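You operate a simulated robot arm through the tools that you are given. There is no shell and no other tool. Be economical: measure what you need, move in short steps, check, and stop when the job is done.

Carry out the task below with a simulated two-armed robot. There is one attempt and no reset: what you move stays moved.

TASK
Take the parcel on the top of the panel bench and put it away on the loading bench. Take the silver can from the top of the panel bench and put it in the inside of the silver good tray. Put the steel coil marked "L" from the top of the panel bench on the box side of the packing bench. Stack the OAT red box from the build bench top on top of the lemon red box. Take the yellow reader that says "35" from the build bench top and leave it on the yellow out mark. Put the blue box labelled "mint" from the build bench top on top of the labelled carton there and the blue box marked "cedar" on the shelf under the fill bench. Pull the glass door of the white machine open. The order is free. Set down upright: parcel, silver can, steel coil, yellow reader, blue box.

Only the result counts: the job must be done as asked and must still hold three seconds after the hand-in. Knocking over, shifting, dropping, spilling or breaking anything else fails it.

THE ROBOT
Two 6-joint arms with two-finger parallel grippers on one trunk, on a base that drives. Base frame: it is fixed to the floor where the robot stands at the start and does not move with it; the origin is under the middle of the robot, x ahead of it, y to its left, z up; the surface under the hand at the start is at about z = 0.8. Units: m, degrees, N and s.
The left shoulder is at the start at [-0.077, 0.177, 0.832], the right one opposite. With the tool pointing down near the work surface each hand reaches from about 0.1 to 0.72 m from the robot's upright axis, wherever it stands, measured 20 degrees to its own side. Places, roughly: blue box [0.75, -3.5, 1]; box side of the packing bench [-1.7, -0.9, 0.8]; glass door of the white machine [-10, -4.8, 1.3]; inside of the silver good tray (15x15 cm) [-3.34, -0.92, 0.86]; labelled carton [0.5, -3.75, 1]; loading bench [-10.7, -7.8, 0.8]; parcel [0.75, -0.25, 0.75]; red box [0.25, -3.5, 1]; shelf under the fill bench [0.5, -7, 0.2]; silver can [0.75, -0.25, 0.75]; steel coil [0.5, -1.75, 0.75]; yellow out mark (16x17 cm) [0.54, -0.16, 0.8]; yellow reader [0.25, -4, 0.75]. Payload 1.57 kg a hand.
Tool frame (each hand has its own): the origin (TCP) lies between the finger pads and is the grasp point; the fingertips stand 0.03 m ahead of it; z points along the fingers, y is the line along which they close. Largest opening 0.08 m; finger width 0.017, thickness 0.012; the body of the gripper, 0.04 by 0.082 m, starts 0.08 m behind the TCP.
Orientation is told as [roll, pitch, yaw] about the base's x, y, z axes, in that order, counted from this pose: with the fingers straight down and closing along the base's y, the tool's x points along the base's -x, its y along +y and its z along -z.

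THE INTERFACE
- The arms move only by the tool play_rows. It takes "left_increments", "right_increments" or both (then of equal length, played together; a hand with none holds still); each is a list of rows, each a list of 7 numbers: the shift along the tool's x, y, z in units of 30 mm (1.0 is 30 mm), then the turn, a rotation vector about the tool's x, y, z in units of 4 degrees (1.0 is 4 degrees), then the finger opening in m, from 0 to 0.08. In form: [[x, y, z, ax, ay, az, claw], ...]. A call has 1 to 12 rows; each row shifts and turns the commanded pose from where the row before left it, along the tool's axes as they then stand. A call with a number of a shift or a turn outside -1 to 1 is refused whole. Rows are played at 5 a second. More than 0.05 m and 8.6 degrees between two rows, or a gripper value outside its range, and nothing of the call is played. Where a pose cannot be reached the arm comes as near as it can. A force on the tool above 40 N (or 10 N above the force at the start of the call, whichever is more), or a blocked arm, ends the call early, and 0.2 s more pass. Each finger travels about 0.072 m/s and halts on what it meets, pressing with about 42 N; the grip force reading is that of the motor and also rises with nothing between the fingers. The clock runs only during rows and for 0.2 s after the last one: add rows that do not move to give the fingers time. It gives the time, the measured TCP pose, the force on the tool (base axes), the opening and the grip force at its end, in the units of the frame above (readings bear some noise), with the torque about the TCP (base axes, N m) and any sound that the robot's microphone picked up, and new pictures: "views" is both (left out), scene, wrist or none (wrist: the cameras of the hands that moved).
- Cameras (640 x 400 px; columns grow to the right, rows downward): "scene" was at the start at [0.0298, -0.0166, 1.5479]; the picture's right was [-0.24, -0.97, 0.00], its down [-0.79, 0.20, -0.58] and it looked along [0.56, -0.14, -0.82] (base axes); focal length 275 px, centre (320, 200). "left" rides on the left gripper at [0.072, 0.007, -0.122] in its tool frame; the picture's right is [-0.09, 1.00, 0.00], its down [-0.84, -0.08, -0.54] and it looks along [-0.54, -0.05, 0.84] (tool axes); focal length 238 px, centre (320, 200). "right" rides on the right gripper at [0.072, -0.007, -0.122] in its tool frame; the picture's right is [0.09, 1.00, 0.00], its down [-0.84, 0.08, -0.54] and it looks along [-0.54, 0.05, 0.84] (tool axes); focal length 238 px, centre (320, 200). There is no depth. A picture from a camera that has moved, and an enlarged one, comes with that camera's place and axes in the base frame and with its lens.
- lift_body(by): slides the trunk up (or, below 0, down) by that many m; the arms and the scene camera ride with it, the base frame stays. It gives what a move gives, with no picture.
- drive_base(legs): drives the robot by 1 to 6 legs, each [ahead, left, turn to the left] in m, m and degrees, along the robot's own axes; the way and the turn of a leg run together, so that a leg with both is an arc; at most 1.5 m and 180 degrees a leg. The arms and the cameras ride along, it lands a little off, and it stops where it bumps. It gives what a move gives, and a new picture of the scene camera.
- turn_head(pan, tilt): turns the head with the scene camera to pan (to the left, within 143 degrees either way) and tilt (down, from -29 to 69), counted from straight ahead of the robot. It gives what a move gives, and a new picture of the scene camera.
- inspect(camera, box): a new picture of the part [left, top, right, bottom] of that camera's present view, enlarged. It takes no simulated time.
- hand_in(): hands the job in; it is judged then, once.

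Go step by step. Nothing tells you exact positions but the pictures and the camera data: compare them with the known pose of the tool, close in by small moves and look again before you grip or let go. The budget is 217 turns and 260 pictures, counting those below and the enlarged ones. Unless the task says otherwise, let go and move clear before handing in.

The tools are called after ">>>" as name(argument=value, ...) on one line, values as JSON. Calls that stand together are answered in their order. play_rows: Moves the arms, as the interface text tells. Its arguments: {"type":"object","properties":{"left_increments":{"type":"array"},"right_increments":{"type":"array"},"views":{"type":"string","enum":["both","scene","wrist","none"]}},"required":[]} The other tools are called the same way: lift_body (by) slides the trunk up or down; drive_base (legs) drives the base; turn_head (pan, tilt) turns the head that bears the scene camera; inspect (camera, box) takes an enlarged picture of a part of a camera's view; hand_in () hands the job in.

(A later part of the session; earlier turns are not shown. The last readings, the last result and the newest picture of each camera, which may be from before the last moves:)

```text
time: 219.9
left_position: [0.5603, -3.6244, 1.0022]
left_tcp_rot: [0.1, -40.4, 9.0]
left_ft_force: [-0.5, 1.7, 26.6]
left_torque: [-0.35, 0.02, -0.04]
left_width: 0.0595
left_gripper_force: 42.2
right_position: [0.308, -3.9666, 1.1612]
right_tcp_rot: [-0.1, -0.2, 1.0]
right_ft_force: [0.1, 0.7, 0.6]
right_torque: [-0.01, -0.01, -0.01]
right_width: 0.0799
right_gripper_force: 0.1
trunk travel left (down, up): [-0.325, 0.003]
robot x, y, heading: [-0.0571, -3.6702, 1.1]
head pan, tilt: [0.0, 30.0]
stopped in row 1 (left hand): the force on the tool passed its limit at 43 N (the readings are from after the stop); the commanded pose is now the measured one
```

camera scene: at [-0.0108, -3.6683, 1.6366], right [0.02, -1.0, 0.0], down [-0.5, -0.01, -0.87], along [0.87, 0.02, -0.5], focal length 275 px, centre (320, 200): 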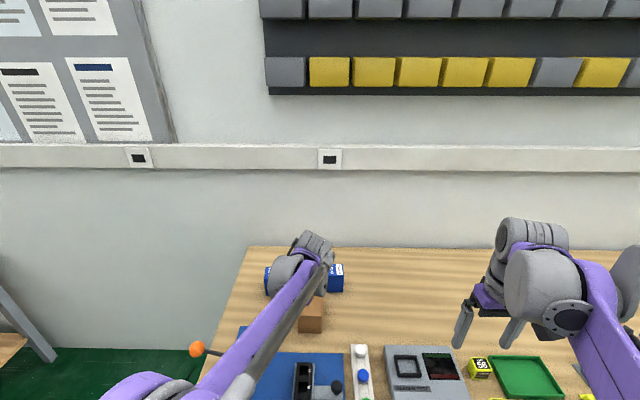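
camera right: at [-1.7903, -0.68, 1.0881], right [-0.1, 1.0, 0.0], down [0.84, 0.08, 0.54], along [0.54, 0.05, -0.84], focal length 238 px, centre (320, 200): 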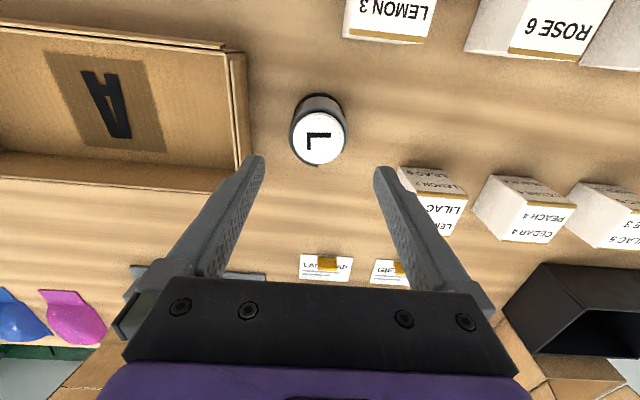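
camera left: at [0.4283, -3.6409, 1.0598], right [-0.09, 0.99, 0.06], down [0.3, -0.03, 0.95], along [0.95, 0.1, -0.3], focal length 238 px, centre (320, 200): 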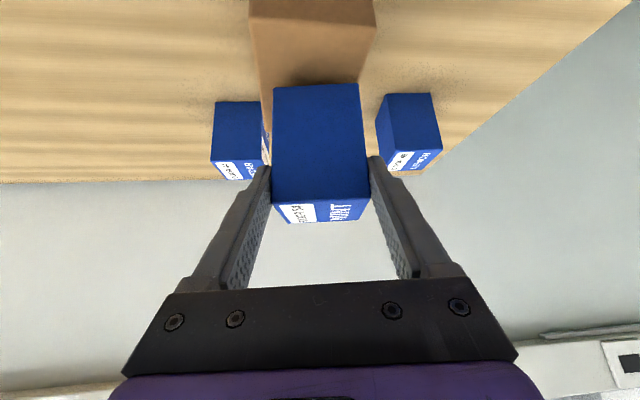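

Contact. I open and retreat along the tool.

>>> play_rows(left_increments=[[-0.02, 0, -0.03, 0, 0, 0, 0.02], [0, 0, 0, 0, 0, 0, 0.058], [0, 0, 0, 0, 0, 0, 0.064], [0, 0, 0, 0, 0, 0, 0.078], [0, 0, 0, 0, 0, 0, 0.078], [0, 0, -0.5, 0, 0, 0, 0.078], [0, 0, -0.9, 0, 0, 0, 0.078], [0, 0, -0.9, 0, 0, 0, 0.078], [0, 0, -0.9, 0, 0, 0, 0.078], [0, 0, -0.9, 0, 0, 0, 0.078]], views="wrist")

```text
time: 222.1
left_position: [0.4847, -3.6401, 1.0954]
left_tcp_rot: [0.0, -40.2, 8.9]
left_ft_force: [-0.9, 0.3, -0.5]
left_torque: [0.0, -0.03, 0.04]
left_width: 0.078
left_gripper_force: 0.2
right_position: [0.3108, -3.9669, 1.1607]
right_tcp_rot: [0.0, 0.1, 1.0]
right_ft_force: [-1.3, 0.1, -1.2]
right_torque: [-0.02, 0.0, -0.01]
right_width: 0.0801
right_gripper_force: 0.1
trunk travel left (down, up): [-0.325, 0.003]
robot x, y, heading: [-0.0602, -3.6752, 1.1]
head pan, tilt: [0.0, 30.0]
camera left: at [0.3504, -3.6554, 1.1423], right [-0.09, 0.99, 0.06], down [0.3, -0.03, 0.95], along [0.95, 0.1, -0.29], focal length 238 px, centre (320, 200)
```

left: 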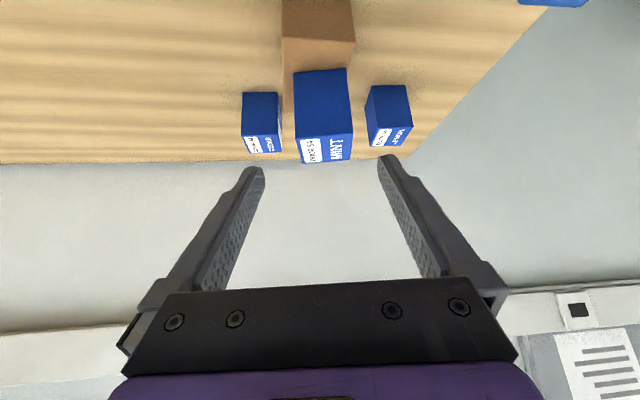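

MINT sits well on the carton. For CEDAR I use the right arm (approaching from the -y side, clear of MINT): left hand retracts while right hand yaws 8° and pitches 40°.

>>> play_rows(left_increments=[[0.6, 0.72, -0.86, 0, 0, 0, 0.078], [0.6, 0.72, -0.86, 0, 0, 0, 0.078], [0.6, 0.72, -0.86, 0, 0, 0, 0.078], [0.6, 0.72, -0.86, 0, 0, 0, 0.078], [0.6, 0.72, -0.86, 0, 0, 0, 0.078], [0.6, 0.72, -0.86, 0, 0, 0, 0.078], [0, 0, 0, 0, 0, 0, 0.078], [0, 0, 0, 0, 0, 0, 0.078], [0, 0, 0, 0, 0, 0, 0.078], [0, 0, 0, 0, 0, 0, 0.078], [0, 0, 0, 0, 0, 0, 0.078], [0, 0, 0, 0, 0, 0, 0.078]], right_increments=[[0, 0, 0, 0, 0, -1, 0.078], [0, 0, 0, 0, 0, -1, 0.078], [0, 0, 0, 0, -1, 0, 0.078], [0, 0, 0, 0, -1, 0, 0.078], [0, 0, 0, 0, -1, 0, 0.078], [0, 0, 0, 0, -1, 0, 0.078], [0, 0, 0, 0, -1, 0, 0.078], [0, 0, 0, 0, -1, 0, 0.078], [0, 0, 0, 0, -1, 0, 0.078], [0, 0, 0, 0, -1, 0, 0.078], [0, 0, 0, 0, -1, 0, 0.078], [0, 0, 0, 0, -1, 0, 0.078]], views="wrist")

```text
time: 224.7
left_position: [0.2827, -3.538, 1.1467]
left_tcp_rot: [0.0, -40.2, 9.0]
left_ft_force: [-0.9, -0.7, -0.1]
left_torque: [0.0, 0.02, 0.0]
left_width: 0.0779
left_gripper_force: 0.0
right_position: [0.3095, -3.9665, 1.16]
right_tcp_rot: [0.0, -40.0, 9.2]
right_ft_force: [0.2, -0.4, -0.5]
right_torque: [0.01, -0.03, 0.01]
right_width: 0.0779
right_gripper_force: 0.0
trunk travel left (down, up): [-0.325, 0.003]
robot x, y, heading: [-0.0618, -3.6689, 0.9]
head pan, tilt: [0.0, 30.0]
camera right: at [0.1791, -3.9947, 1.2071], right [-0.23, 0.97, -0.06], down [0.28, 0.12, 0.95], along [0.93, 0.2, -0.3], focal length 238 px, centre (320, 200)
camera left: at [0.1503, -3.552, 1.1931], right [-0.09, 0.99, 0.06], down [0.3, -0.03, 0.95], along [0.95, 0.1, -0.29], focal length 238 px, centre (320, 200)
```

right: 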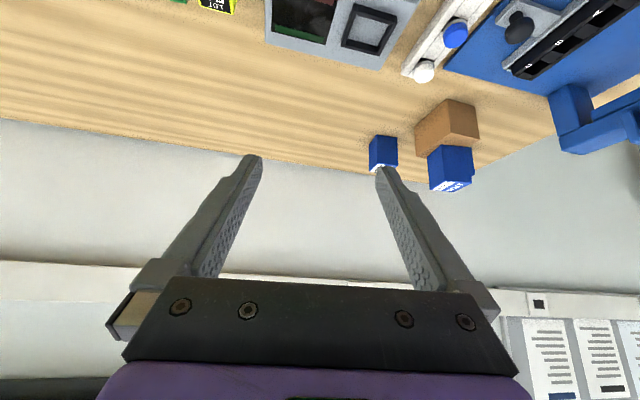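
left: 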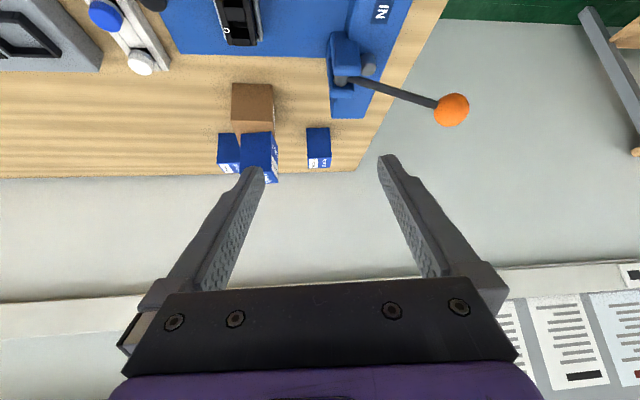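

>>> play_rows(right_increments=[[-0.483, 0.555, 0.928, 0, 0, 0, 0.078], [-0.483, 0.555, 0.928, 0, 0, 0, 0.078], [-0.483, 0.555, 0.928, 0, 0, 0, 0.078], [-0.483, 0.555, 0.928, 0, 0, 0, 0.078], [-0.483, 0.555, 0.928, 0, 0, 0, 0.078], [-0.483, 0.555, 0.928, 0, 0, 0, 0.078], [-0.483, 0.555, 0.928, 0, 0, 0, 0.078], [-0.483, 0.555, 0.928, 0, 0, 0, 0.078], [-0.483, 0.555, 0.928, 0, 0, 0, 0.078], [-0.483, 0.555, 0.928, 0, 0, 0, 0.078]], views="wrist")

```text
time: 226.9
left_position: [0.2852, -3.5371, 1.1465]
left_tcp_rot: [0.1, -40.2, 9.0]
left_ft_force: [0.5, -0.2, 1.2]
left_torque: [-0.03, 0.03, 0.0]
left_width: 0.0782
left_gripper_force: 0.1
right_position: [0.5706, -3.7551, 1.0428]
right_tcp_rot: [-0.1, -39.9, 9.1]
right_ft_force: [0.3, 0.0, -0.9]
right_torque: [-0.01, 0.02, -0.02]
right_width: 0.0779
right_gripper_force: 0.1
trunk travel left (down, up): [-0.325, 0.003]
robot x, y, heading: [-0.0534, -3.672, 1.1]
head pan, tilt: [0.0, 30.0]
camera right: at [0.4404, -3.7835, 1.0895], right [-0.23, 0.97, -0.06], down [0.28, 0.12, 0.95], along [0.93, 0.2, -0.3], focal length 238 px, centre (320, 200)
```

right: 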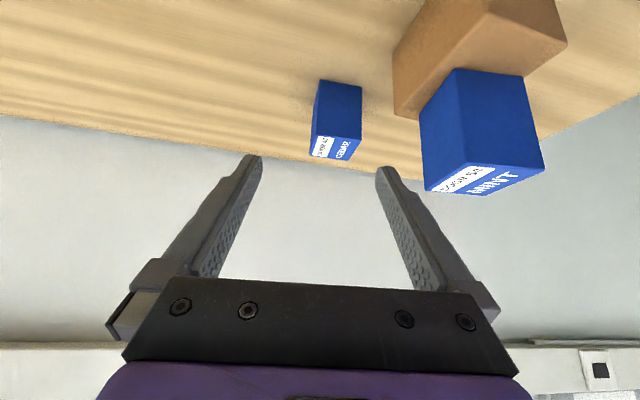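

CEDAR's centre is [0.704,-3.713], yaw ≈6°. Clearance from MINT is about 2–3 cm. I align, advance and grip.

>>> play_rows(right_increments=[[-0.4, 0.345, 0.94, 0, 0, 0, 0.078], [-0.4, 0.345, 0.94, 0, 0, 0.8, 0.078], [0, 0, 0.867, 0, 0, 0, 0.078], [0, 0, 0.867, 0, 0, 0, 0.078], [0, 0, 0.867, 0, 0, 0, 0.078], [0, 0, 0.867, 0, 0, 0, 0.078], [0, 0, 0.867, 0, 0, 0, 0.078], [0, 0, 0, 0, 0, 0, 0.078]], views="wrist")

```text
time: 228.7
left_position: [0.2831, -3.5365, 1.1464]
left_tcp_rot: [0.1, -40.1, 9.0]
left_ft_force: [-0.2, 0.4, 0.2]
left_torque: [-0.01, 0.02, -0.01]
left_width: 0.0779
left_gripper_force: 0.1
right_position: [0.7037, -3.7156, 0.9127]
right_tcp_rot: [2.7, -39.9, 4.9]
right_ft_force: [0.0, 0.2, -0.2]
right_torque: [0.04, 0.02, 0.0]
right_width: 0.0779
right_gripper_force: 0.1
trunk travel left (down, up): [-0.325, 0.003]
robot x, y, heading: [-0.0566, -3.6712, 0.9]
head pan, tilt: [0.0, 30.0]
camera right: at [0.571, -3.7394, 0.96], right [-0.19, 0.98, -0.02], down [0.29, 0.08, 0.95], along [0.94, 0.17, -0.3], focal length 238 px, centre (320, 200)
```

right: 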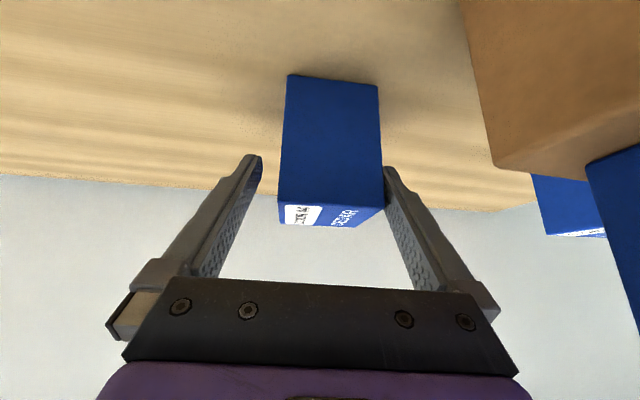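

The box sits slightly toward the right finger; I correct by 7 mm and undo the small roll, then grip.

>>> play_rows(right_increments=[[0, 0.23, 0, 0.52, 0, -0.43, 0.078], [0, 0, 0, 0, 0, 0, 0.078], [0, 0, 0, 0, 0, 0, 0.02], [0, 0, 0, 0, 0, 0, 0.02], [0, 0, 0, 0, 0, 0, 0.02], [0, 0, 0, 0, 0, 0, 0.02]], views="wrist")

```text
time: 230.1
left_position: [0.2843, -3.5382, 1.1458]
left_tcp_rot: [0.1, -40.2, 9.0]
left_ft_force: [0.7, 0.7, 0.0]
left_torque: [0.01, 0.0, 0.02]
left_width: 0.0778
left_gripper_force: 0.1
right_position: [0.7029, -3.7084, 0.9144]
right_tcp_rot: [-0.8, -39.9, 7.1]
right_ft_force: [1.3, -1.1, 1.3]
right_torque: [-0.01, -0.1, -0.07]
right_width: 0.0599
right_gripper_force: 41.7
trunk travel left (down, up): [-0.325, 0.003]
robot x, y, heading: [-0.057, -3.6692, 1.1]
head pan, tilt: [0.0, 30.0]
camera right: at [0.5702, -3.7299, 0.9611], right [-0.19, 0.98, -0.07], down [0.28, 0.12, 0.95], along [0.94, 0.16, -0.3], focal length 238 px, centre (320, 200)
```

right: 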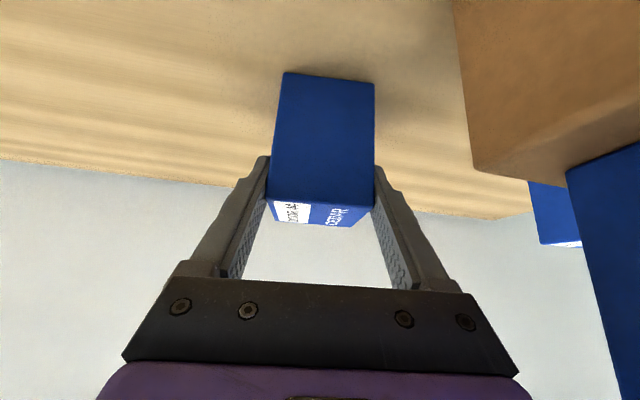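

Gripped. I lift while drifting away from MINT, then withdraw.

>>> play_rows(right_increments=[[-0.3, -0.1, -0.36, 0, 0, 0, 0.02], [-0.566, -0.2, -0.674, 0, 0, 0, 0.02], [-0.566, -0.2, -0.674, 0, 0, 0, 0.02], [-0.566, -0.2, -0.674, 0, 0, 0, 0.02], [-0.566, -0.2, -0.674, 0, 0, 0, 0.02], [-0.566, -0.2, -0.674, 0, 0, 0, 0.02], [0.69, -0.5, -0.58, 0, 0, 0, 0.02], [0.69, -0.5, -0.58, 0, 0, 0, 0.02], [0.69, -0.5, -0.58, 0, 0, 0, 0.02], [0.69, -0.5, -0.58, 0, 0, 0, 0.02], [0.69, -0.5, -0.58, 0, 0, 0, 0.02], [0.69, -0.5, -0.58, 0, 0, 0, 0.02]], views="wrist")

```text
time: 232.7
left_position: [0.2835, -3.5376, 1.1464]
left_tcp_rot: [0.1, -40.2, 9.1]
left_ft_force: [0.4, 0.1, 0.4]
left_torque: [0.01, 0.03, 0.0]
left_width: 0.078
left_gripper_force: 0.0
right_position: [0.554, -3.8476, 1.0587]
right_tcp_rot: [-0.9, -40.0, 7.2]
right_ft_force: [0.2, 0.5, -1.0]
right_torque: [-0.01, -0.02, -0.02]
right_width: 0.0596
right_gripper_force: 42.0
trunk travel left (down, up): [-0.325, 0.003]
robot x, y, heading: [-0.0568, -3.6709, 1.4]
head pan, tilt: [0.0, 30.0]
camera right: at [0.4221, -3.8699, 1.1064], right [-0.19, 0.98, -0.07], down [0.28, 0.12, 0.95], along [0.94, 0.16, -0.3], focal length 238 px, centre (320, 200)
```

right: 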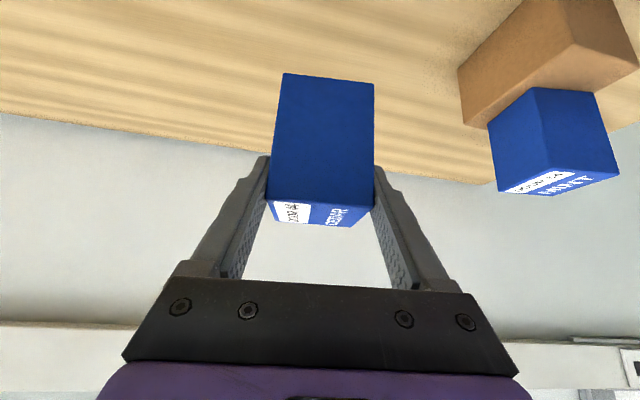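

CEDAR is held upright in the right hand. Now the reader "35": back off, shift right 0.44 m and straighten the left tool.

>>> drive_base(legs=[[-0.28, 0, -1.2], [0, -0.44, 0]])

>>> play_rows(left_increments=[[0, 0, 0, 0, 1, 0, 0.08], [0, 0, 0, 0, 1, 0, 0.08], [0, 0, 0, 0, 1, 0, 0.08], [0, 0, 0, 0, 1, 0, 0.08], [0, 0, 0, 0, 1, 0, 0.08], [0, 0, 0, 0, 1, 0, 0.08], [0, 0, 0, 0, 1, 0, 0.08], [0, 0, 0, 0, 1, 0, 0.08], [0, 0, 0, 0, 1, 0, 0.08], [0, 0, 0, 0, 1, 0, 0.08], [0, 0, 0, 0, 0, 1, 0.08], [0, 0, 0, 0, 0, 1, 0.08]], views="wrist")

```text
time: 238.7
left_position: [0.0028, -3.9954, 1.1462]
left_tcp_rot: [0.1, -40.2, 7.4]
left_ft_force: [0.2, 0.1, 0.5]
left_torque: [0.02, -0.01, 0.0]
left_width: 0.0778
left_gripper_force: 0.1
right_position: [0.2643, -4.3134, 1.0583]
right_tcp_rot: [-0.7, -39.9, 5.6]
right_ft_force: [-0.6, 0.3, -2.0]
right_torque: [0.0, 0.06, 0.03]
right_width: 0.0594
right_gripper_force: 41.9
trunk travel left (down, up): [-0.325, 0.003]
robot x, y, heading: [-0.3413, -4.1148, -0.4]
head pan, tilt: [0.0, 30.0]
camera scene: at [-0.2948, -4.118, 1.6366], right [-0.01, -1.0, 0.0], down [-0.5, 0.0, -0.87], along [0.87, -0.01, -0.5], focal length 275 px, centre (320, 200)
```

scene: 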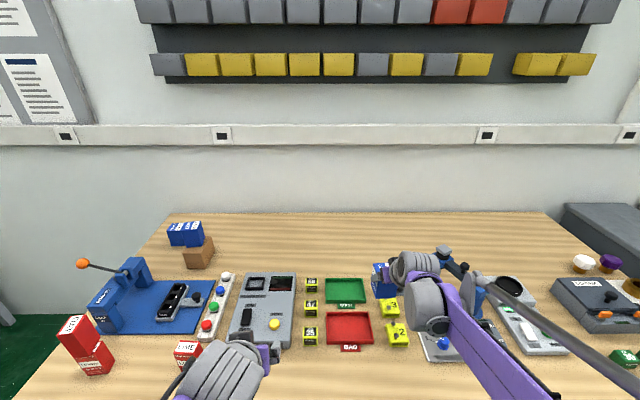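

```text
time: 241.3
left_position: [0.0026, -3.9957, 1.1462]
left_tcp_rot: [0.1, -0.1, -0.6]
left_ft_force: [-0.1, -0.6, 0.6]
left_torque: [0.0, -0.03, 0.04]
left_width: 0.08
left_gripper_force: 0.1
right_position: [0.2636, -4.313, 1.0586]
right_tcp_rot: [-0.9, -39.8, 5.5]
right_ft_force: [0.4, 1.0, -0.9]
right_torque: [-0.02, 0.04, -0.02]
right_width: 0.0595
right_gripper_force: 41.9
trunk travel left (down, up): [-0.325, 0.003]
robot x, y, heading: [-0.3412, -4.1208, -0.4]
head pan, tilt: [0.0, 30.0]
camera left: at [-0.0705, -3.9885, 1.2681], right [0.1, 0.99, 0.0], down [0.83, -0.09, 0.54], along [0.54, -0.05, -0.84], focal length 238 px, centre (320, 200)
```

left: 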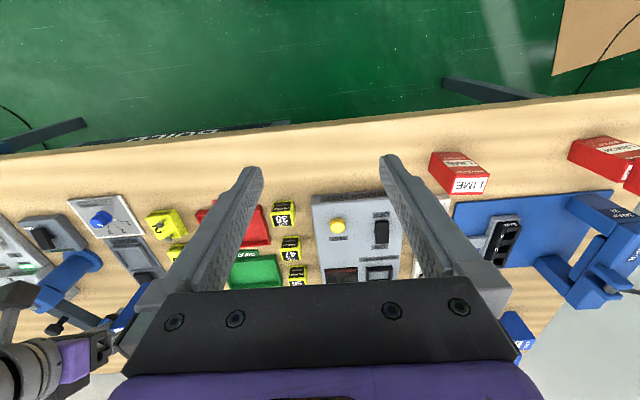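

The "35" reader is the nearest yellow cube at about [0.19,-4.09]. I move the left hand above it.

>>> play_rows(left_increments=[[-0.9, -0.43, 0.45, 0, 0, 0, 0.08], [-0.9, -0.43, 0.45, 0, 0, 0, 0.08], [-0.9, -0.43, 0.45, 0, 0, 0, 0.08], [-0.9, -0.43, 0.45, 0, 0, 0, 0.08], [-0.9, -0.43, 0.45, 0, 0, 0, 0.08], [-0.9, -0.43, 0.45, 0, 0, 0, 0.08]], views="wrist")

```text
time: 242.7
left_position: [0.1653, -4.0732, 1.0643]
left_tcp_rot: [0.0, -0.1, -0.5]
left_ft_force: [0.2, -0.2, 0.3]
left_torque: [-0.02, -0.01, 0.0]
left_width: 0.0799
left_gripper_force: 0.2
right_position: [0.2664, -4.3129, 1.059]
right_tcp_rot: [-0.8, -39.8, 5.6]
right_ft_force: [0.6, 0.5, -1.2]
right_torque: [-0.03, 0.03, -0.01]
right_width: 0.0593
right_gripper_force: 41.9
trunk travel left (down, up): [-0.325, 0.003]
robot x, y, heading: [-0.3433, -4.1183, -0.7]
head pan, tilt: [0.0, 30.0]
camera left: at [0.0923, -4.0666, 1.1859], right [0.1, 0.99, 0.0], down [0.83, -0.09, 0.54], along [0.54, -0.05, -0.84], focal length 238 px, centre (320, 200)
```

left: 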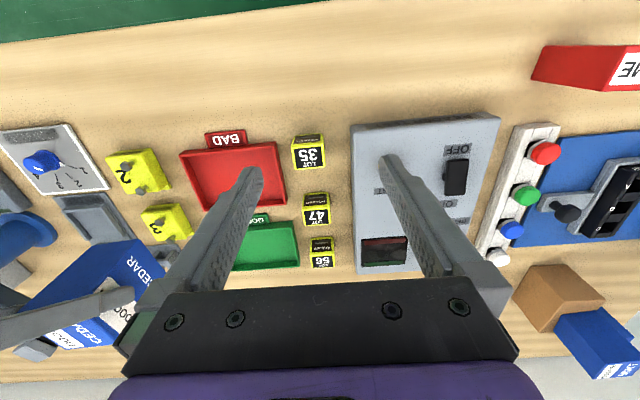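

Reader "35" is at [0.212,-4.091], with ~3 cm gaps either side. I descend above it with 6 cm opening.

>>> play_rows(left_increments=[[-0.4, -0.15, 0.85, 0, 0, 0.3, 0.06], [-0.4, -0.15, 0.85, 0, 0, 0.3, 0.06], [-0.4, -0.15, 0.85, 0, 0, 0, 0.06], [-0.36, -0.15, 0.85, 0, 0, 0, 0.06]], views="wrist")

```text
time: 243.7
left_position: [0.2098, -4.096, 0.9609]
left_tcp_rot: [0.1, -0.1, -2.9]
left_ft_force: [-0.4, -0.1, 0.8]
left_torque: [0.01, -0.03, -0.01]
left_width: 0.0602
left_gripper_force: 0.0
right_position: [0.2662, -4.3139, 1.0592]
right_tcp_rot: [-0.9, -39.9, 5.7]
right_ft_force: [0.0, 0.1, -1.1]
right_torque: [-0.02, 0.01, -0.01]
right_width: 0.0596
right_gripper_force: 42.1
trunk travel left (down, up): [-0.325, 0.003]
robot x, y, heading: [-0.3441, -4.1187, -0.3]
head pan, tilt: [0.0, 30.0]
camera left: at [0.137, -4.0854, 1.0835], right [0.14, 0.99, 0.0], down [0.83, -0.12, 0.54], along [0.54, -0.08, -0.84], focal length 238 px, centre (320, 200)
```

left: 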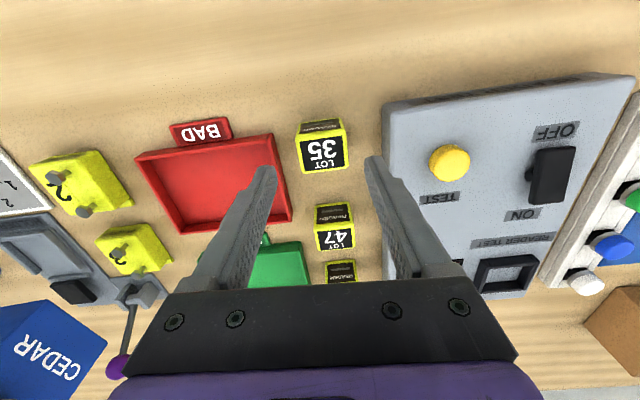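

>>> play_rows(left_increments=[[-0.05, 0.03, 0.77, 0, 0, 0, 0.06], [-0.05, 0.03, 0.77, 0, 0, 0, 0.06], [-0.05, 0.03, 0.73, 0, 0, 0, 0.06], [0, 0, 0, 0, 0, 0, 0.06], [0, 0, 0, 0, 0, 0, 0.02], [0, 0, 0, 0, 0, 0, 0.02], [0, 0, 0, 0, 0, 0, 0.02]], views="wrist")

```text
time: 245.3
left_position: [0.2133, -4.0934, 0.8957]
left_tcp_rot: [0.1, -0.2, -2.9]
left_ft_force: [0.0, 0.2, 0.0]
left_torque: [0.03, 0.01, 0.01]
left_width: 0.0435
left_gripper_force: 41.9
right_position: [0.2662, -4.3126, 1.059]
right_tcp_rot: [-0.8, -39.9, 5.6]
right_ft_force: [-0.7, -0.8, -1.4]
right_torque: [-0.02, 0.05, 0.01]
right_width: 0.0596
right_gripper_force: 42.3
trunk travel left (down, up): [-0.325, 0.003]
robot x, y, heading: [-0.3439, -4.1199, -0.6]
head pan, tilt: [0.0, 30.0]
camera left: at [0.1405, -4.083, 1.0175], right [0.14, 0.99, 0.0], down [0.83, -0.12, 0.54], along [0.54, -0.08, -0.84], focal length 238 px, centre (320, 200)
```

left: 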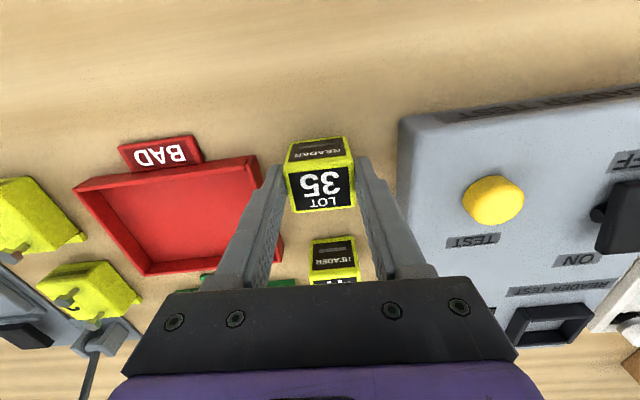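

Reader gripped (0.0435). I lift it and check the fill bench to the right.

>>> play_rows(left_increments=[[0, 0, -0.6, 0, 0, 0, 0.02], [0, 0, -0.9, 0, 0, 0, 0.02], [0, 0, -0.9, 0, 0, 0, 0.02], [0, 0, -0.9, 0, 0, 0, 0.02], [0, 0, -0.9, 0, 0, 0, 0.02], [0, 0, -0.9, 0, 0, 0, 0.02], [0.9, 0, -0.3, 0, 0, 0, 0.02], [0.9, 0, 0, 0, 0, 0, 0.02], [0.9, 0, 0, 0, 0, 0, 0.02]], views="wrist")

>>> drive_base(legs=[[-0.5, 0, 0], [0, -1.4, 0], [0, -1.0, 0]])

>>> turn_head(pan=0, tilt=40)

```text
time: 247.3
left_position: [0.1336, -4.0876, 1.0558]
left_tcp_rot: [0.1, -0.2, -3.0]
left_ft_force: [-0.5, -0.2, -0.1]
left_torque: [0.02, 0.0, 0.01]
left_width: 0.0431
left_gripper_force: 41.2
right_position: [0.2643, -4.3123, 1.0604]
right_tcp_rot: [-0.9, -40.0, 5.6]
right_ft_force: [-0.6, 0.6, -1.4]
right_torque: [-0.01, 0.04, 0.03]
right_width: 0.0597
right_gripper_force: 42.1
trunk travel left (down, up): [-0.325, 0.003]
robot x, y, heading: [-0.3431, -4.1205, -0.5]
head pan, tilt: [0.0, 30.0]
camera left: at [0.0604, -4.0773, 1.1774], right [0.14, 0.99, 0.0], down [0.83, -0.12, 0.54], along [0.54, -0.08, -0.84], focal length 238 px, centre (320, 200)
```

left: 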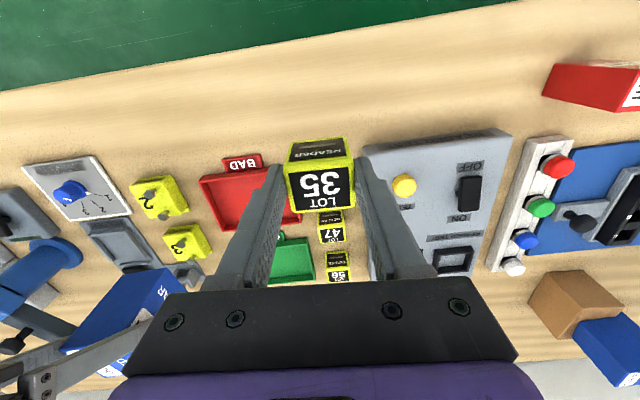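

```text
time: 271.3
left_position: [-0.3466, -6.518, 1.0561]
left_tcp_rot: [0.0, -0.2, -1.8]
left_ft_force: [-0.3, 0.2, -1.0]
left_torque: [-0.01, -0.01, 0.0]
left_width: 0.0427
left_gripper_force: 41.8
right_position: [-0.2108, -6.7418, 1.0585]
right_tcp_rot: [-0.8, -40.0, 6.7]
right_ft_force: [-0.2, -0.3, -1.6]
right_torque: [0.04, 0.01, -0.01]
right_width: 0.0597
right_gripper_force: 42.0
trunk travel left (down, up): [-0.325, 0.003]
robot x, y, heading: [-0.8209, -6.5602, 0.6]
head pan, tilt: [0.0, 30.0]
camera scene: at [-0.7747, -6.5569, 1.6366], right [0.01, -1.0, 0.0], down [-0.5, -0.01, -0.87], along [0.87, 0.01, -0.5], focal length 275 px, centre (320, 200)
```

scene: 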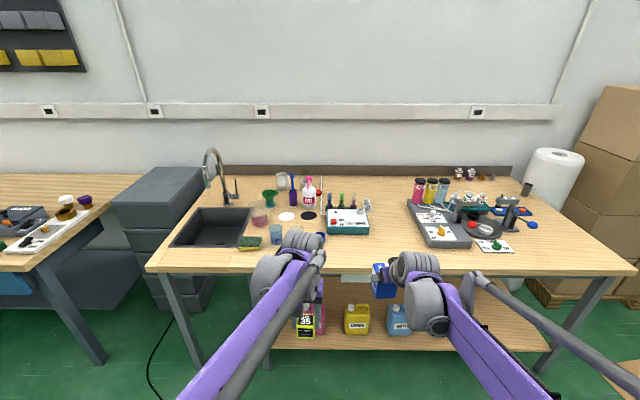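

```text
time: 272.0
left_position: [-0.3454, -6.5185, 1.0549]
left_tcp_rot: [0.1, -0.2, -1.9]
left_ft_force: [0.2, -0.4, -1.4]
left_torque: [-0.03, 0.0, 0.02]
left_width: 0.0427
left_gripper_force: 42.2
right_position: [-0.2107, -6.7414, 1.059]
right_tcp_rot: [-0.9, -39.9, 6.7]
right_ft_force: [-0.3, 0.9, -2.2]
right_torque: [0.0, 0.04, -0.01]
right_width: 0.0594
right_gripper_force: 42.0
trunk travel left (down, up): [-0.325, 0.003]
robot x, y, heading: [-0.8257, -6.5576, 0.9]
head pan, tilt: [0.0, 40.0]
camera scene: at [-0.7801, -6.557, 1.6213], right [0.01, -1.0, 0.0], down [-0.64, -0.01, -0.77], along [0.77, 0.01, -0.64], focal length 275 px, centre (320, 200)
```

scene: 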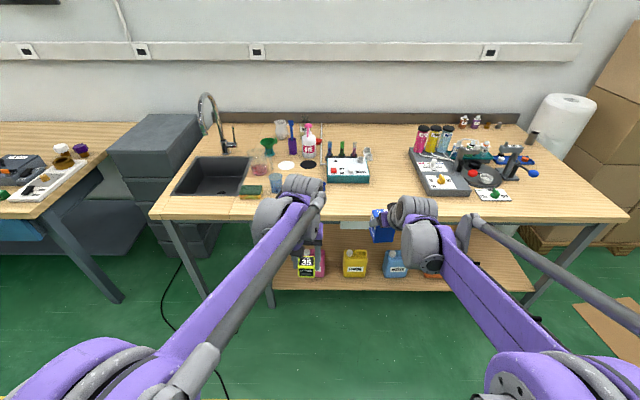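

Fill bench: shelf at z≈0.2 with jugs; its right part (y≈-7.5) looks free. I retract the left hand and drive in front of that part.

>>> play_rows(left_increments=[[0.9, 0, 0, 0, 0, 0, 0.02], [0.9, 0, 0, 0, 0, 0, 0.02], [0.9, 0, 0, 0, 0, 0, 0.02], [0.9, 0, 0, 0, 0, 0, 0.02], [0.9, 0, 0, 0, 0, 0, 0.02], [0.9, 0, 0, 0, 0, 0, 0.02]], views="none")

>>> drive_base(legs=[[0, 0, -0.8], [0, -0.75, 0]])

>>> lift_body(by=-0.32)

>>> turn_head(pan=-5, tilt=35)

```text
time: 273.4
left_position: [-0.5088, -6.514, 1.0559]
left_tcp_rot: [0.1, -0.2, -1.8]
left_ft_force: [0.7, 0.3, -1.0]
left_torque: [-0.03, -0.01, -0.04]
left_width: 0.0433
left_gripper_force: 42.0
right_position: [-0.2115, -6.7416, 1.0592]
right_tcp_rot: [-0.9, -39.9, 6.7]
right_ft_force: [0.1, -0.2, -0.7]
right_torque: [-0.02, 0.05, 0.02]
right_width: 0.0594
right_gripper_force: 41.5
trunk travel left (down, up): [-0.325, 0.003]
robot x, y, heading: [-0.8212, -6.5598, 0.7]
head pan, tilt: [0.0, 40.0]
```

```text
time: 280.9
left_position: [-0.5115, -7.2923, 1.055]
left_tcp_rot: [0.1, -0.2, -3.3]
left_ft_force: [-0.4, 0.7, -0.6]
left_torque: [-0.02, -0.01, 0.02]
left_width: 0.0431
left_gripper_force: 41.9
right_position: [-0.2208, -7.5272, 1.059]
right_tcp_rot: [-0.9, -39.9, 5.2]
right_ft_force: [0.2, 0.4, -1.0]
right_torque: [0.02, 0.01, 0.01]
right_width: 0.0596
right_gripper_force: 42.2
trunk travel left (down, up): [-0.325, 0.003]
robot x, y, heading: [-0.828, -7.3293, -0.5]
head pan, tilt: [0.0, 40.0]
camera scene: at [-0.7857, -7.3285, 1.6213], right [-0.01, -1.0, 0.0], down [-0.64, 0.01, -0.77], along [0.77, -0.01, -0.64], focal length 275 px, centre (320, 200)
```

scene: 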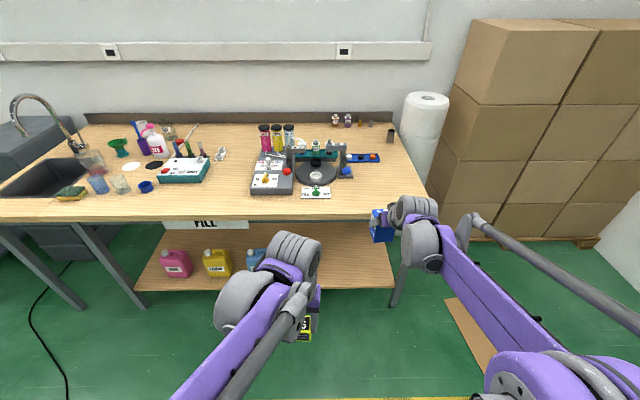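

```text
time: 284.1
left_position: [-0.5137, -7.292, 0.7351]
left_tcp_rot: [0.1, -0.2, -3.2]
left_ft_force: [0.2, 0.1, -1.1]
left_torque: [0.0, -0.02, 0.0]
left_width: 0.0427
left_gripper_force: 42.0
right_position: [-0.2213, -7.5268, 0.7388]
right_tcp_rot: [-0.8, -39.9, 5.3]
right_ft_force: [0.7, 0.8, -1.2]
right_torque: [0.01, 0.03, 0.03]
right_width: 0.0595
right_gripper_force: 42.2
trunk travel left (down, up): [-0.005, 0.323]
robot x, y, heading: [-0.8316, -7.3285, -0.6]
head pan, tilt: [0.0, 40.0]
```

```text
time: 284.8
left_position: [-0.5118, -7.2918, 0.7349]
left_tcp_rot: [0.0, -0.1, -3.2]
left_ft_force: [-0.1, 0.0, 0.0]
left_torque: [0.01, -0.02, 0.02]
left_width: 0.0429
left_gripper_force: 41.4
right_position: [-0.2215, -7.526, 0.7386]
right_tcp_rot: [-0.8, -39.9, 5.3]
right_ft_force: [-1.1, -0.8, -1.0]
right_torque: [0.01, 0.04, 0.01]
right_width: 0.0595
right_gripper_force: 42.1
trunk travel left (down, up): [-0.005, 0.323]
robot x, y, heading: [-0.8274, -7.3272, -0.8]
head pan, tilt: [-5.0, 35.0]
camera scene: at [-0.7306, -7.3369, 1.3012], right [-0.1, -1.0, 0.0], down [-0.57, 0.06, -0.82], along [0.81, -0.08, -0.57], focal length 275 px, centre (320, 200)
```

scene: 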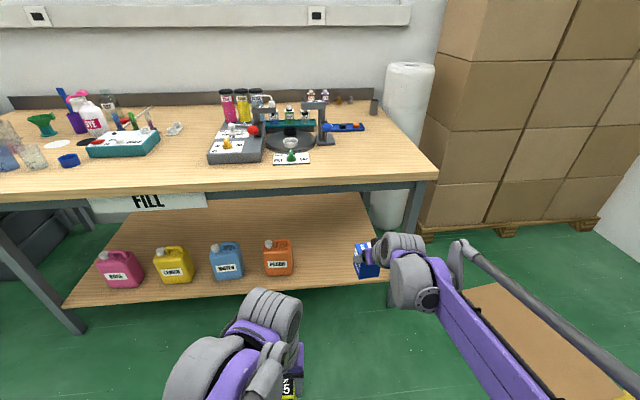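

The shelf (z≈0.2, x 0.09–0.9) is free between the orange jug (y≈-7.29) and its right end (y≈-7.70). I lower the right hand in front of the bench.

>>> play_rows(right_increments=[[0.75, 0, 0.894, 0, 0, 0, 0.02], [0.75, 0, 0.894, 0, 0, 0, 0.02], [0.75, 0, 0.894, 0, 0, 0, 0.02], [0.75, 0, 0.894, 0, 0, 0, 0.02], [0.75, 0, 0.894, 0, 0, 0, 0.02], [0.75, 0, 0.894, 0, 0, 0, 0.02], [0.75, 0, 0.894, 0, 0, 0, 0.02], [0.75, 0, 0.894, 0, 0, 0, 0.02], [0.75, 0, 0.894, 0, 0, 0, 0.02], [0.75, 0, 0.894, 0, 0, 0, 0.02], [0.75, 0, 0.894, 0, 0, 0, 0.02]], views="both")

```text
time: 287.1
left_position: [-0.5131, -7.2928, 0.7348]
left_tcp_rot: [0.1, -0.2, -3.2]
left_ft_force: [-0.1, 1.0, -1.2]
left_torque: [-0.02, -0.01, 0.0]
left_width: 0.0431
left_gripper_force: 42.0
right_position: [-0.2221, -7.5286, 0.3529]
right_tcp_rot: [-0.9, -39.8, 5.3]
right_ft_force: [0.5, -0.1, -0.7]
right_torque: [0.02, 0.01, 0.02]
right_width: 0.0597
right_gripper_force: 42.0
trunk travel left (down, up): [-0.005, 0.323]
robot x, y, heading: [-0.8272, -7.3253, -0.8]
head pan, tilt: [-5.0, 35.0]
camera scene: at [-0.7303, -7.337, 1.3012], right [-0.1, -0.99, 0.0], down [-0.57, 0.06, -0.82], along [0.81, -0.08, -0.57], focal length 275 px, centre (320, 200)
camera right: at [-0.3548, -7.5463, 0.4], right [-0.15, 0.99, -0.07], down [0.29, 0.11, 0.95], along [0.95, 0.13, -0.3], focal length 238 px, centre (320, 200)
```

scene: 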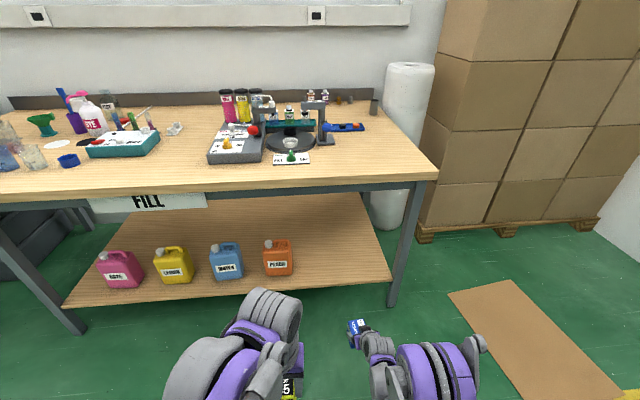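
right: 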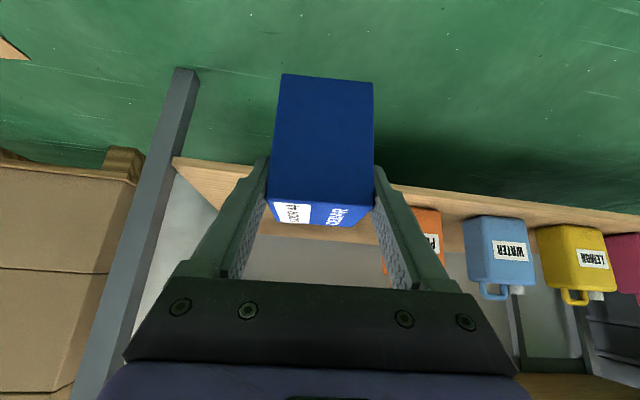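

Shelf front corner triangulates to [0.153,-7.785,0.19]. I drive ahead 0.3 m, then extend the hand over the shelf.

>>> drive_base(legs=[[0.3, 0, 0.8]])

>>> play_rows(right_increments=[[-0.69, 0, 0.58, 0, 0, 0, 0.02], [-0.69, 0, 0.58, 0, 0, 0, 0.02], [-0.69, 0, 0.58, 0, 0, 0, 0.02], [-0.69, 0, 0.58, 0, 0, 0, 0.02], [-0.69, 0, 0.58, 0, 0, 0, 0.02], [-0.69, 0, 0.58, 0, 0, 0, 0.02]], views="both")

```text
time: 289.2
left_position: [-0.2079, -7.2907, 0.7361]
left_tcp_rot: [0.1, -0.1, -2.7]
left_ft_force: [0.6, 0.1, -0.3]
left_torque: [-0.02, -0.01, -0.01]
left_width: 0.0431
left_gripper_force: 42.6
right_position: [0.0861, -7.5238, 0.3527]
right_tcp_rot: [-0.8, -40.0, 6.0]
right_ft_force: [-0.3, -0.6, -1.6]
right_torque: [0.02, 0.01, 0.01]
right_width: 0.0595
right_gripper_force: 42.1
trunk travel left (down, up): [-0.005, 0.323]
robot x, y, heading: [-0.5218, -7.3293, 0.0]
head pan, tilt: [-5.0, 35.0]
camera scene: at [-0.4251, -7.3379, 1.3012], right [-0.09, -1.0, 0.0], down [-0.57, 0.05, -0.82], along [0.82, -0.07, -0.57], focal length 275 px, centre (320, 200)
```

scene: 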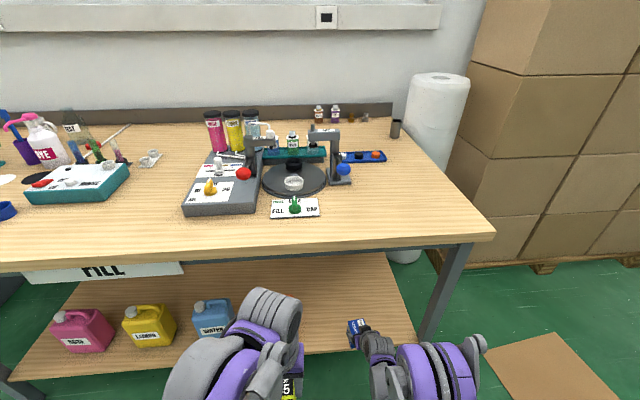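

```text
time: 290.6
left_position: [-0.2083, -7.2898, 0.7355]
left_tcp_rot: [0.1, -0.2, -2.6]
left_ft_force: [0.2, -0.3, -1.5]
left_torque: [0.02, 0.0, 0.0]
left_width: 0.0428
left_gripper_force: 42.5
right_position: [0.2471, -7.5084, 0.3506]
right_tcp_rot: [-0.7, -39.8, 6.1]
right_ft_force: [0.4, -0.5, -2.0]
right_torque: [0.02, 0.02, 0.02]
right_width: 0.0595
right_gripper_force: 42.3
trunk travel left (down, up): [-0.005, 0.323]
robot x, y, heading: [-0.5218, -7.3323, -0.2]
head pan, tilt: [-5.0, 35.0]
camera scene: at [-0.4252, -7.3379, 1.3012], right [-0.09, -1.0, 0.0], down [-0.57, 0.05, -0.82], along [0.82, -0.07, -0.57], focal length 275 px, centre (320, 200)
camera right: at [0.1143, -7.5266, 0.3973], right [-0.16, 0.98, -0.07], down [0.28, 0.12, 0.95], along [0.94, 0.14, -0.3], focal length 238 px, centre (320, 200)
```

scene: 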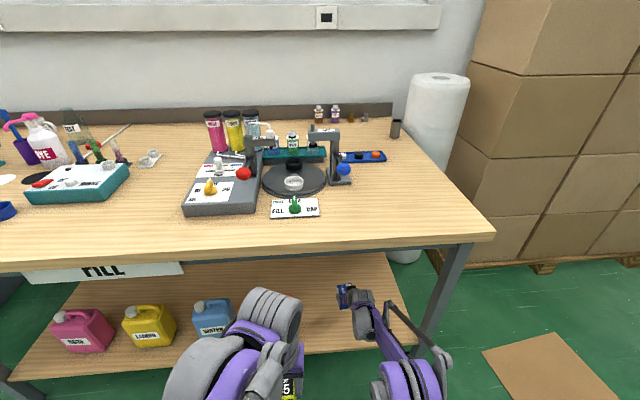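
right: 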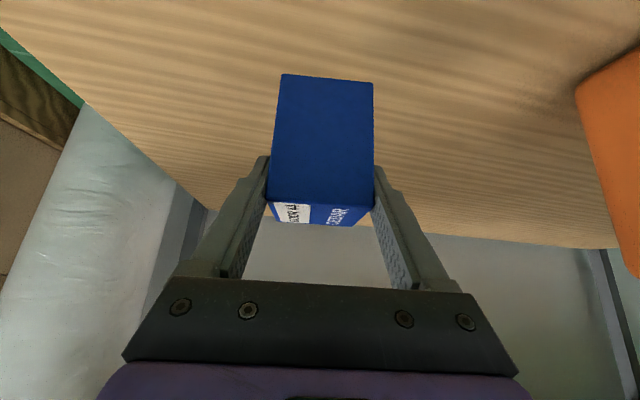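

Above the free shelf area. I lower toward the shelf.

>>> play_rows(right_increments=[[0.5, 0, 0.596, 0, 0, 0, 0.02], [0.5, 0, 0.596, 0, 0, 0, 0.02], [0.5, 0, 0.596, 0, 0, 0, 0.02]], views="wrist")

```text
time: 291.4
left_position: [-0.2082, -7.2912, 0.7364]
left_tcp_rot: [0.1, -0.3, -2.6]
left_ft_force: [0.2, 0.2, -0.6]
left_torque: [0.01, -0.01, -0.02]
left_width: 0.043
left_gripper_force: 42.1
right_position: [0.2484, -7.5088, 0.2929]
right_tcp_rot: [-0.6, -40.5, 5.7]
right_ft_force: [-7.1, -0.8, 19.4]
right_torque: [0.53, 0.61, 0.12]
right_width: 0.0598
right_gripper_force: 42.0
trunk travel left (down, up): [-0.005, 0.323]
robot x, y, heading: [-0.5253, -7.3306, 0.1]
head pan, tilt: [-5.0, 35.0]
stopped in row 3 (right hand): the force on the tool passed its limit at 44 N (the readings are from after the stop); the commanded pose is now the measured one
camera right: at [0.1145, -7.5279, 0.3388], right [-0.16, 0.98, -0.07], down [0.27, 0.11, 0.96], along [0.95, 0.13, -0.29], focal length 238 px, centre (320, 200)
```

right: 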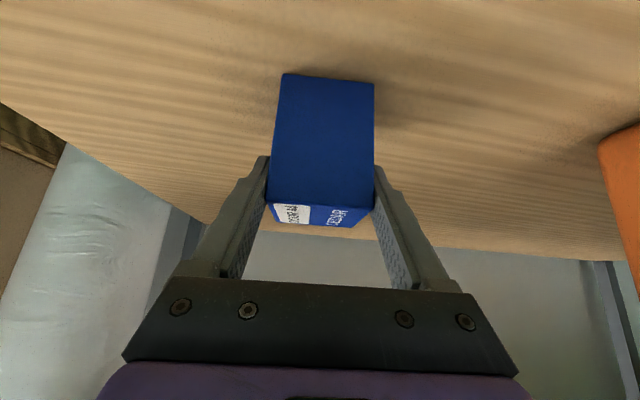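

Box is on the shelf (top ≈0.235). I ease off, release and withdraw.

>>> play_rows(right_increments=[[-0.03, 0, -0.035, 0, 0.1, 0, 0.02], [0, 0, 0, 0, 0, 0, 0.058], [0, 0, 0, 0, 0, 0, 0.064], [0, 0, 0, 0, 0, 0, 0.078], [0, 0, 0, 0, 0, 0, 0.078], [0, 0, -0.5, 0, 0, 0, 0.078], [0, 0, -0.9, 0, 0, 0, 0.078], [0, 0, -0.9, 0, 0, 0, 0.078], [0, 0, -0.9, 0, 0, 0, 0.078], [0, 0, -0.9, 0, 0, 0, 0.078]], views="wrist")

```text
time: 293.6
left_position: [-0.2077, -7.2911, 0.7352]
left_tcp_rot: [0.1, -0.3, -2.6]
left_ft_force: [0.3, 0.1, -1.4]
left_torque: [-0.01, 0.0, 0.01]
left_width: 0.0431
left_gripper_force: 42.1
right_position: [0.1663, -7.5136, 0.3861]
right_tcp_rot: [-0.8, -40.0, 5.8]
right_ft_force: [-0.9, 1.1, 0.3]
right_torque: [-0.03, -0.02, 0.03]
right_width: 0.0781
right_gripper_force: 0.0
trunk travel left (down, up): [-0.005, 0.323]
robot x, y, heading: [-0.5263, -7.3324, -0.2]
head pan, tilt: [-5.0, 35.0]
camera right: at [0.0334, -7.5327, 0.4332], right [-0.16, 0.98, -0.07], down [0.28, 0.11, 0.95], along [0.94, 0.13, -0.3], focal length 238 px, centre (320, 200)
```

right: 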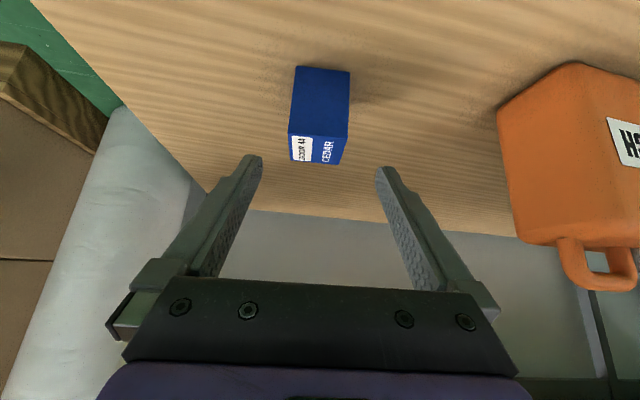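

CEDAR stands on the shelf. I back off, raise the trunk and the right hand.

>>> drive_base(legs=[[-0.35, 0, 0]])

>>> lift_body(by=0.3)

>>> play_rows(right_increments=[[-0.6, 0, -0.72, 0, 0, 0, 0.078], [-0.6, 0, -0.72, 0, 0, 0, 0.078], [-0.6, 0, -0.72, 0, 0, 0, 0.078], [-0.6, 0, -0.72, 0, 0, 0, 0.078], [-0.6, 0, -0.72, 0, 0, 0, 0.078], [-0.6, 0, -0.72, 0, 0, 0, 0.078], [-0.6, 0, -0.72, 0, 0, 0, 0.078], [-0.6, 0, -0.72, 0, 0, 0, 0.078], [-0.6, 0, -0.72, 0, 0, 0, 0.078], [-0.6, 0, -0.72, 0, 0, 0, 0.078], [-0.6, 0, -0.72, 0, 0, 0, 0.078]], views="none")

>>> play_rows(right_increments=[[0.5, 0, -0.4, 0, 1, 0, 0.078], [0.5, 0, -0.4, 0, 1, 0, 0.078], [0.5, 0, -0.4, 0, 1, 0, 0.078], [0.6, 0, -0.4, 0, 1, 0, 0.078], [0.6, 0, -0.3, 0, 1, 0, 0.078], [0.6, 0, -0.3, 0, 1, 0, 0.078], [0.7, 0, -0.2, 0, 1, 0, 0.078], [0.7, 0, -0.2, 0, 1, 0, 0.078], [0.8, 0, 0, 0, 1, 0, 0.078], [0.8, 0, 0, 0, 1, 0, 0.078], [0.8, 0, 0, 0, 0, 1, 0.078], [0.8, 0, 0, 0, 0, 0.5, 0.078]], views="none")

```text
time: 295.9
left_position: [-0.5465, -7.2913, 0.7342]
left_tcp_rot: [0.2, -0.2, -2.7]
left_ft_force: [0.2, 0.1, -0.9]
left_torque: [0.01, -0.01, 0.04]
left_width: 0.0429
left_gripper_force: 42.1
right_position: [-0.1736, -7.5151, 0.3865]
right_tcp_rot: [-0.7, -40.0, 5.7]
right_ft_force: [-0.1, -0.5, 0.4]
right_torque: [0.0, 0.01, 0.02]
right_width: 0.078
right_gripper_force: 0.1
trunk travel left (down, up): [-0.005, 0.323]
robot x, y, heading: [-0.863, -7.3285, -0.5]
head pan, tilt: [-5.0, 35.0]
camera scene: at [-0.7646, -7.3373, 1.3013], right [-0.09, -1.0, 0.0], down [-0.57, 0.05, -0.82], along [0.82, -0.07, -0.57], focal length 275 px, centre (320, 200)
```

scene: 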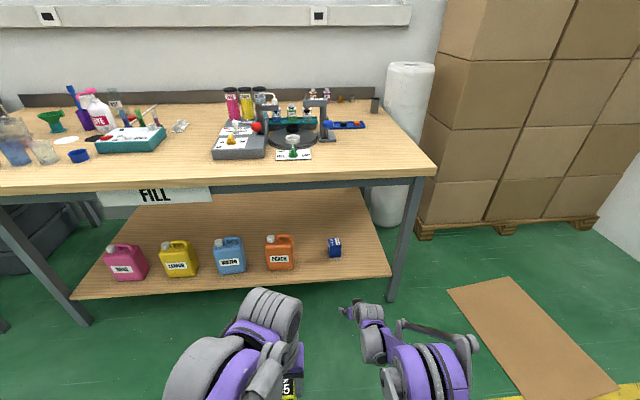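

```text
time: 298.9
left_position: [-0.547, -7.2916, 1.0353]
left_tcp_rot: [0.1, -0.2, -2.7]
left_ft_force: [0.4, 0.3, -1.0]
left_torque: [-0.02, 0.0, 0.0]
left_width: 0.043
left_gripper_force: 42.4
right_position: [-0.1726, -7.5151, 0.6862]
right_tcp_rot: [-0.8, -40.1, 5.7]
right_ft_force: [0.2, 0.9, 0.4]
right_torque: [-0.01, 0.02, 0.0]
right_width: 0.0778
right_gripper_force: 0.1
trunk travel left (down, up): [-0.305, 0.023]
robot x, y, heading: [-0.8623, -7.3309, -0.2]
head pan, tilt: [-5.0, 35.0]
```

```text
time: 301.3
left_position: [-0.5455, -7.2904, 1.0355]
left_tcp_rot: [0.1, -0.2, -2.8]
left_ft_force: [0.1, 0.3, -0.5]
left_torque: [-0.01, -0.03, 0.0]
left_width: 0.0432
left_gripper_force: 42.0
right_position: [-0.1742, -7.5095, 0.9952]
right_tcp_rot: [-0.9, -40.0, 5.7]
right_ft_force: [-1.0, 0.1, -0.1]
right_torque: [-0.04, 0.02, -0.04]
right_width: 0.0785
right_gripper_force: 0.0
trunk travel left (down, up): [-0.305, 0.023]
robot x, y, heading: [-0.863, -7.3293, -0.2]
head pan, tilt: [-5.0, 35.0]
```

```text
time: 303.9
left_position: [-0.5473, -7.2906, 1.0359]
left_tcp_rot: [0.1, -0.2, -2.6]
left_ft_force: [0.1, -0.3, -0.6]
left_torque: [-0.03, 0.03, 0.04]
left_width: 0.043
left_gripper_force: 41.9
right_position: [-0.4315, -7.5331, 1.0009]
right_tcp_rot: [-0.6, 0.0, -0.8]
right_ft_force: [-0.3, 0.3, -0.3]
right_torque: [-0.03, -0.04, -0.01]
right_width: 0.0781
right_gripper_force: 0.1
trunk travel left (down, up): [-0.305, 0.023]
robot x, y, heading: [-0.8623, -7.3333, -0.1]
head pan, tilt: [-5.0, 35.0]
```

Now drive back north to the panel bench with the reader.

>>> drive_base(legs=[[0.25, 1.4, 0], [0, 1.5, 0], [0, 1.5, 0], [0, 1.4, 0]])

```text
time: 354.0
left_position: [-0.2636, -1.5079, 1.036]
left_tcp_rot: [0.1, -0.4, -2.4]
left_ft_force: [0.4, -0.2, -0.6]
left_torque: [-0.02, -0.05, 0.0]
left_width: 0.0432
left_gripper_force: 41.8
right_position: [-0.1472, -1.7505, 0.9997]
right_tcp_rot: [-0.6, 0.0, -0.5]
right_ft_force: [0.3, -0.2, -0.2]
right_torque: [-0.03, -0.02, -0.02]
right_width: 0.0781
right_gripper_force: 0.1
trunk travel left (down, up): [-0.305, 0.023]
robot x, y, heading: [-0.5773, -1.5514, -0.1]
head pan, tilt: [-5.0, 35.0]
camera scene: at [-0.5327, -1.556, 1.6092], right [-0.08, -1.0, 0.0], down [-0.57, 0.05, -0.82], along [0.82, -0.07, -0.57], focal length 275 px, centre (320, 200)
```

scene: 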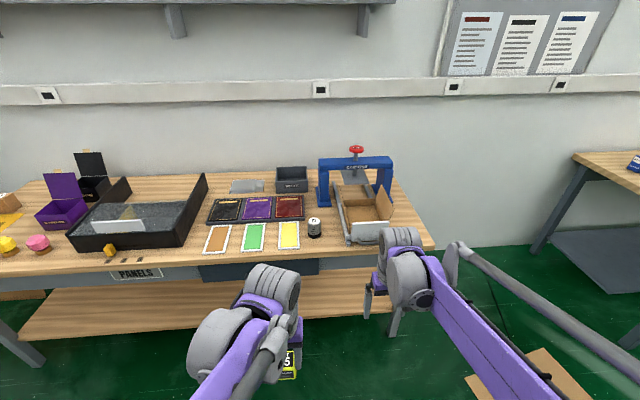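

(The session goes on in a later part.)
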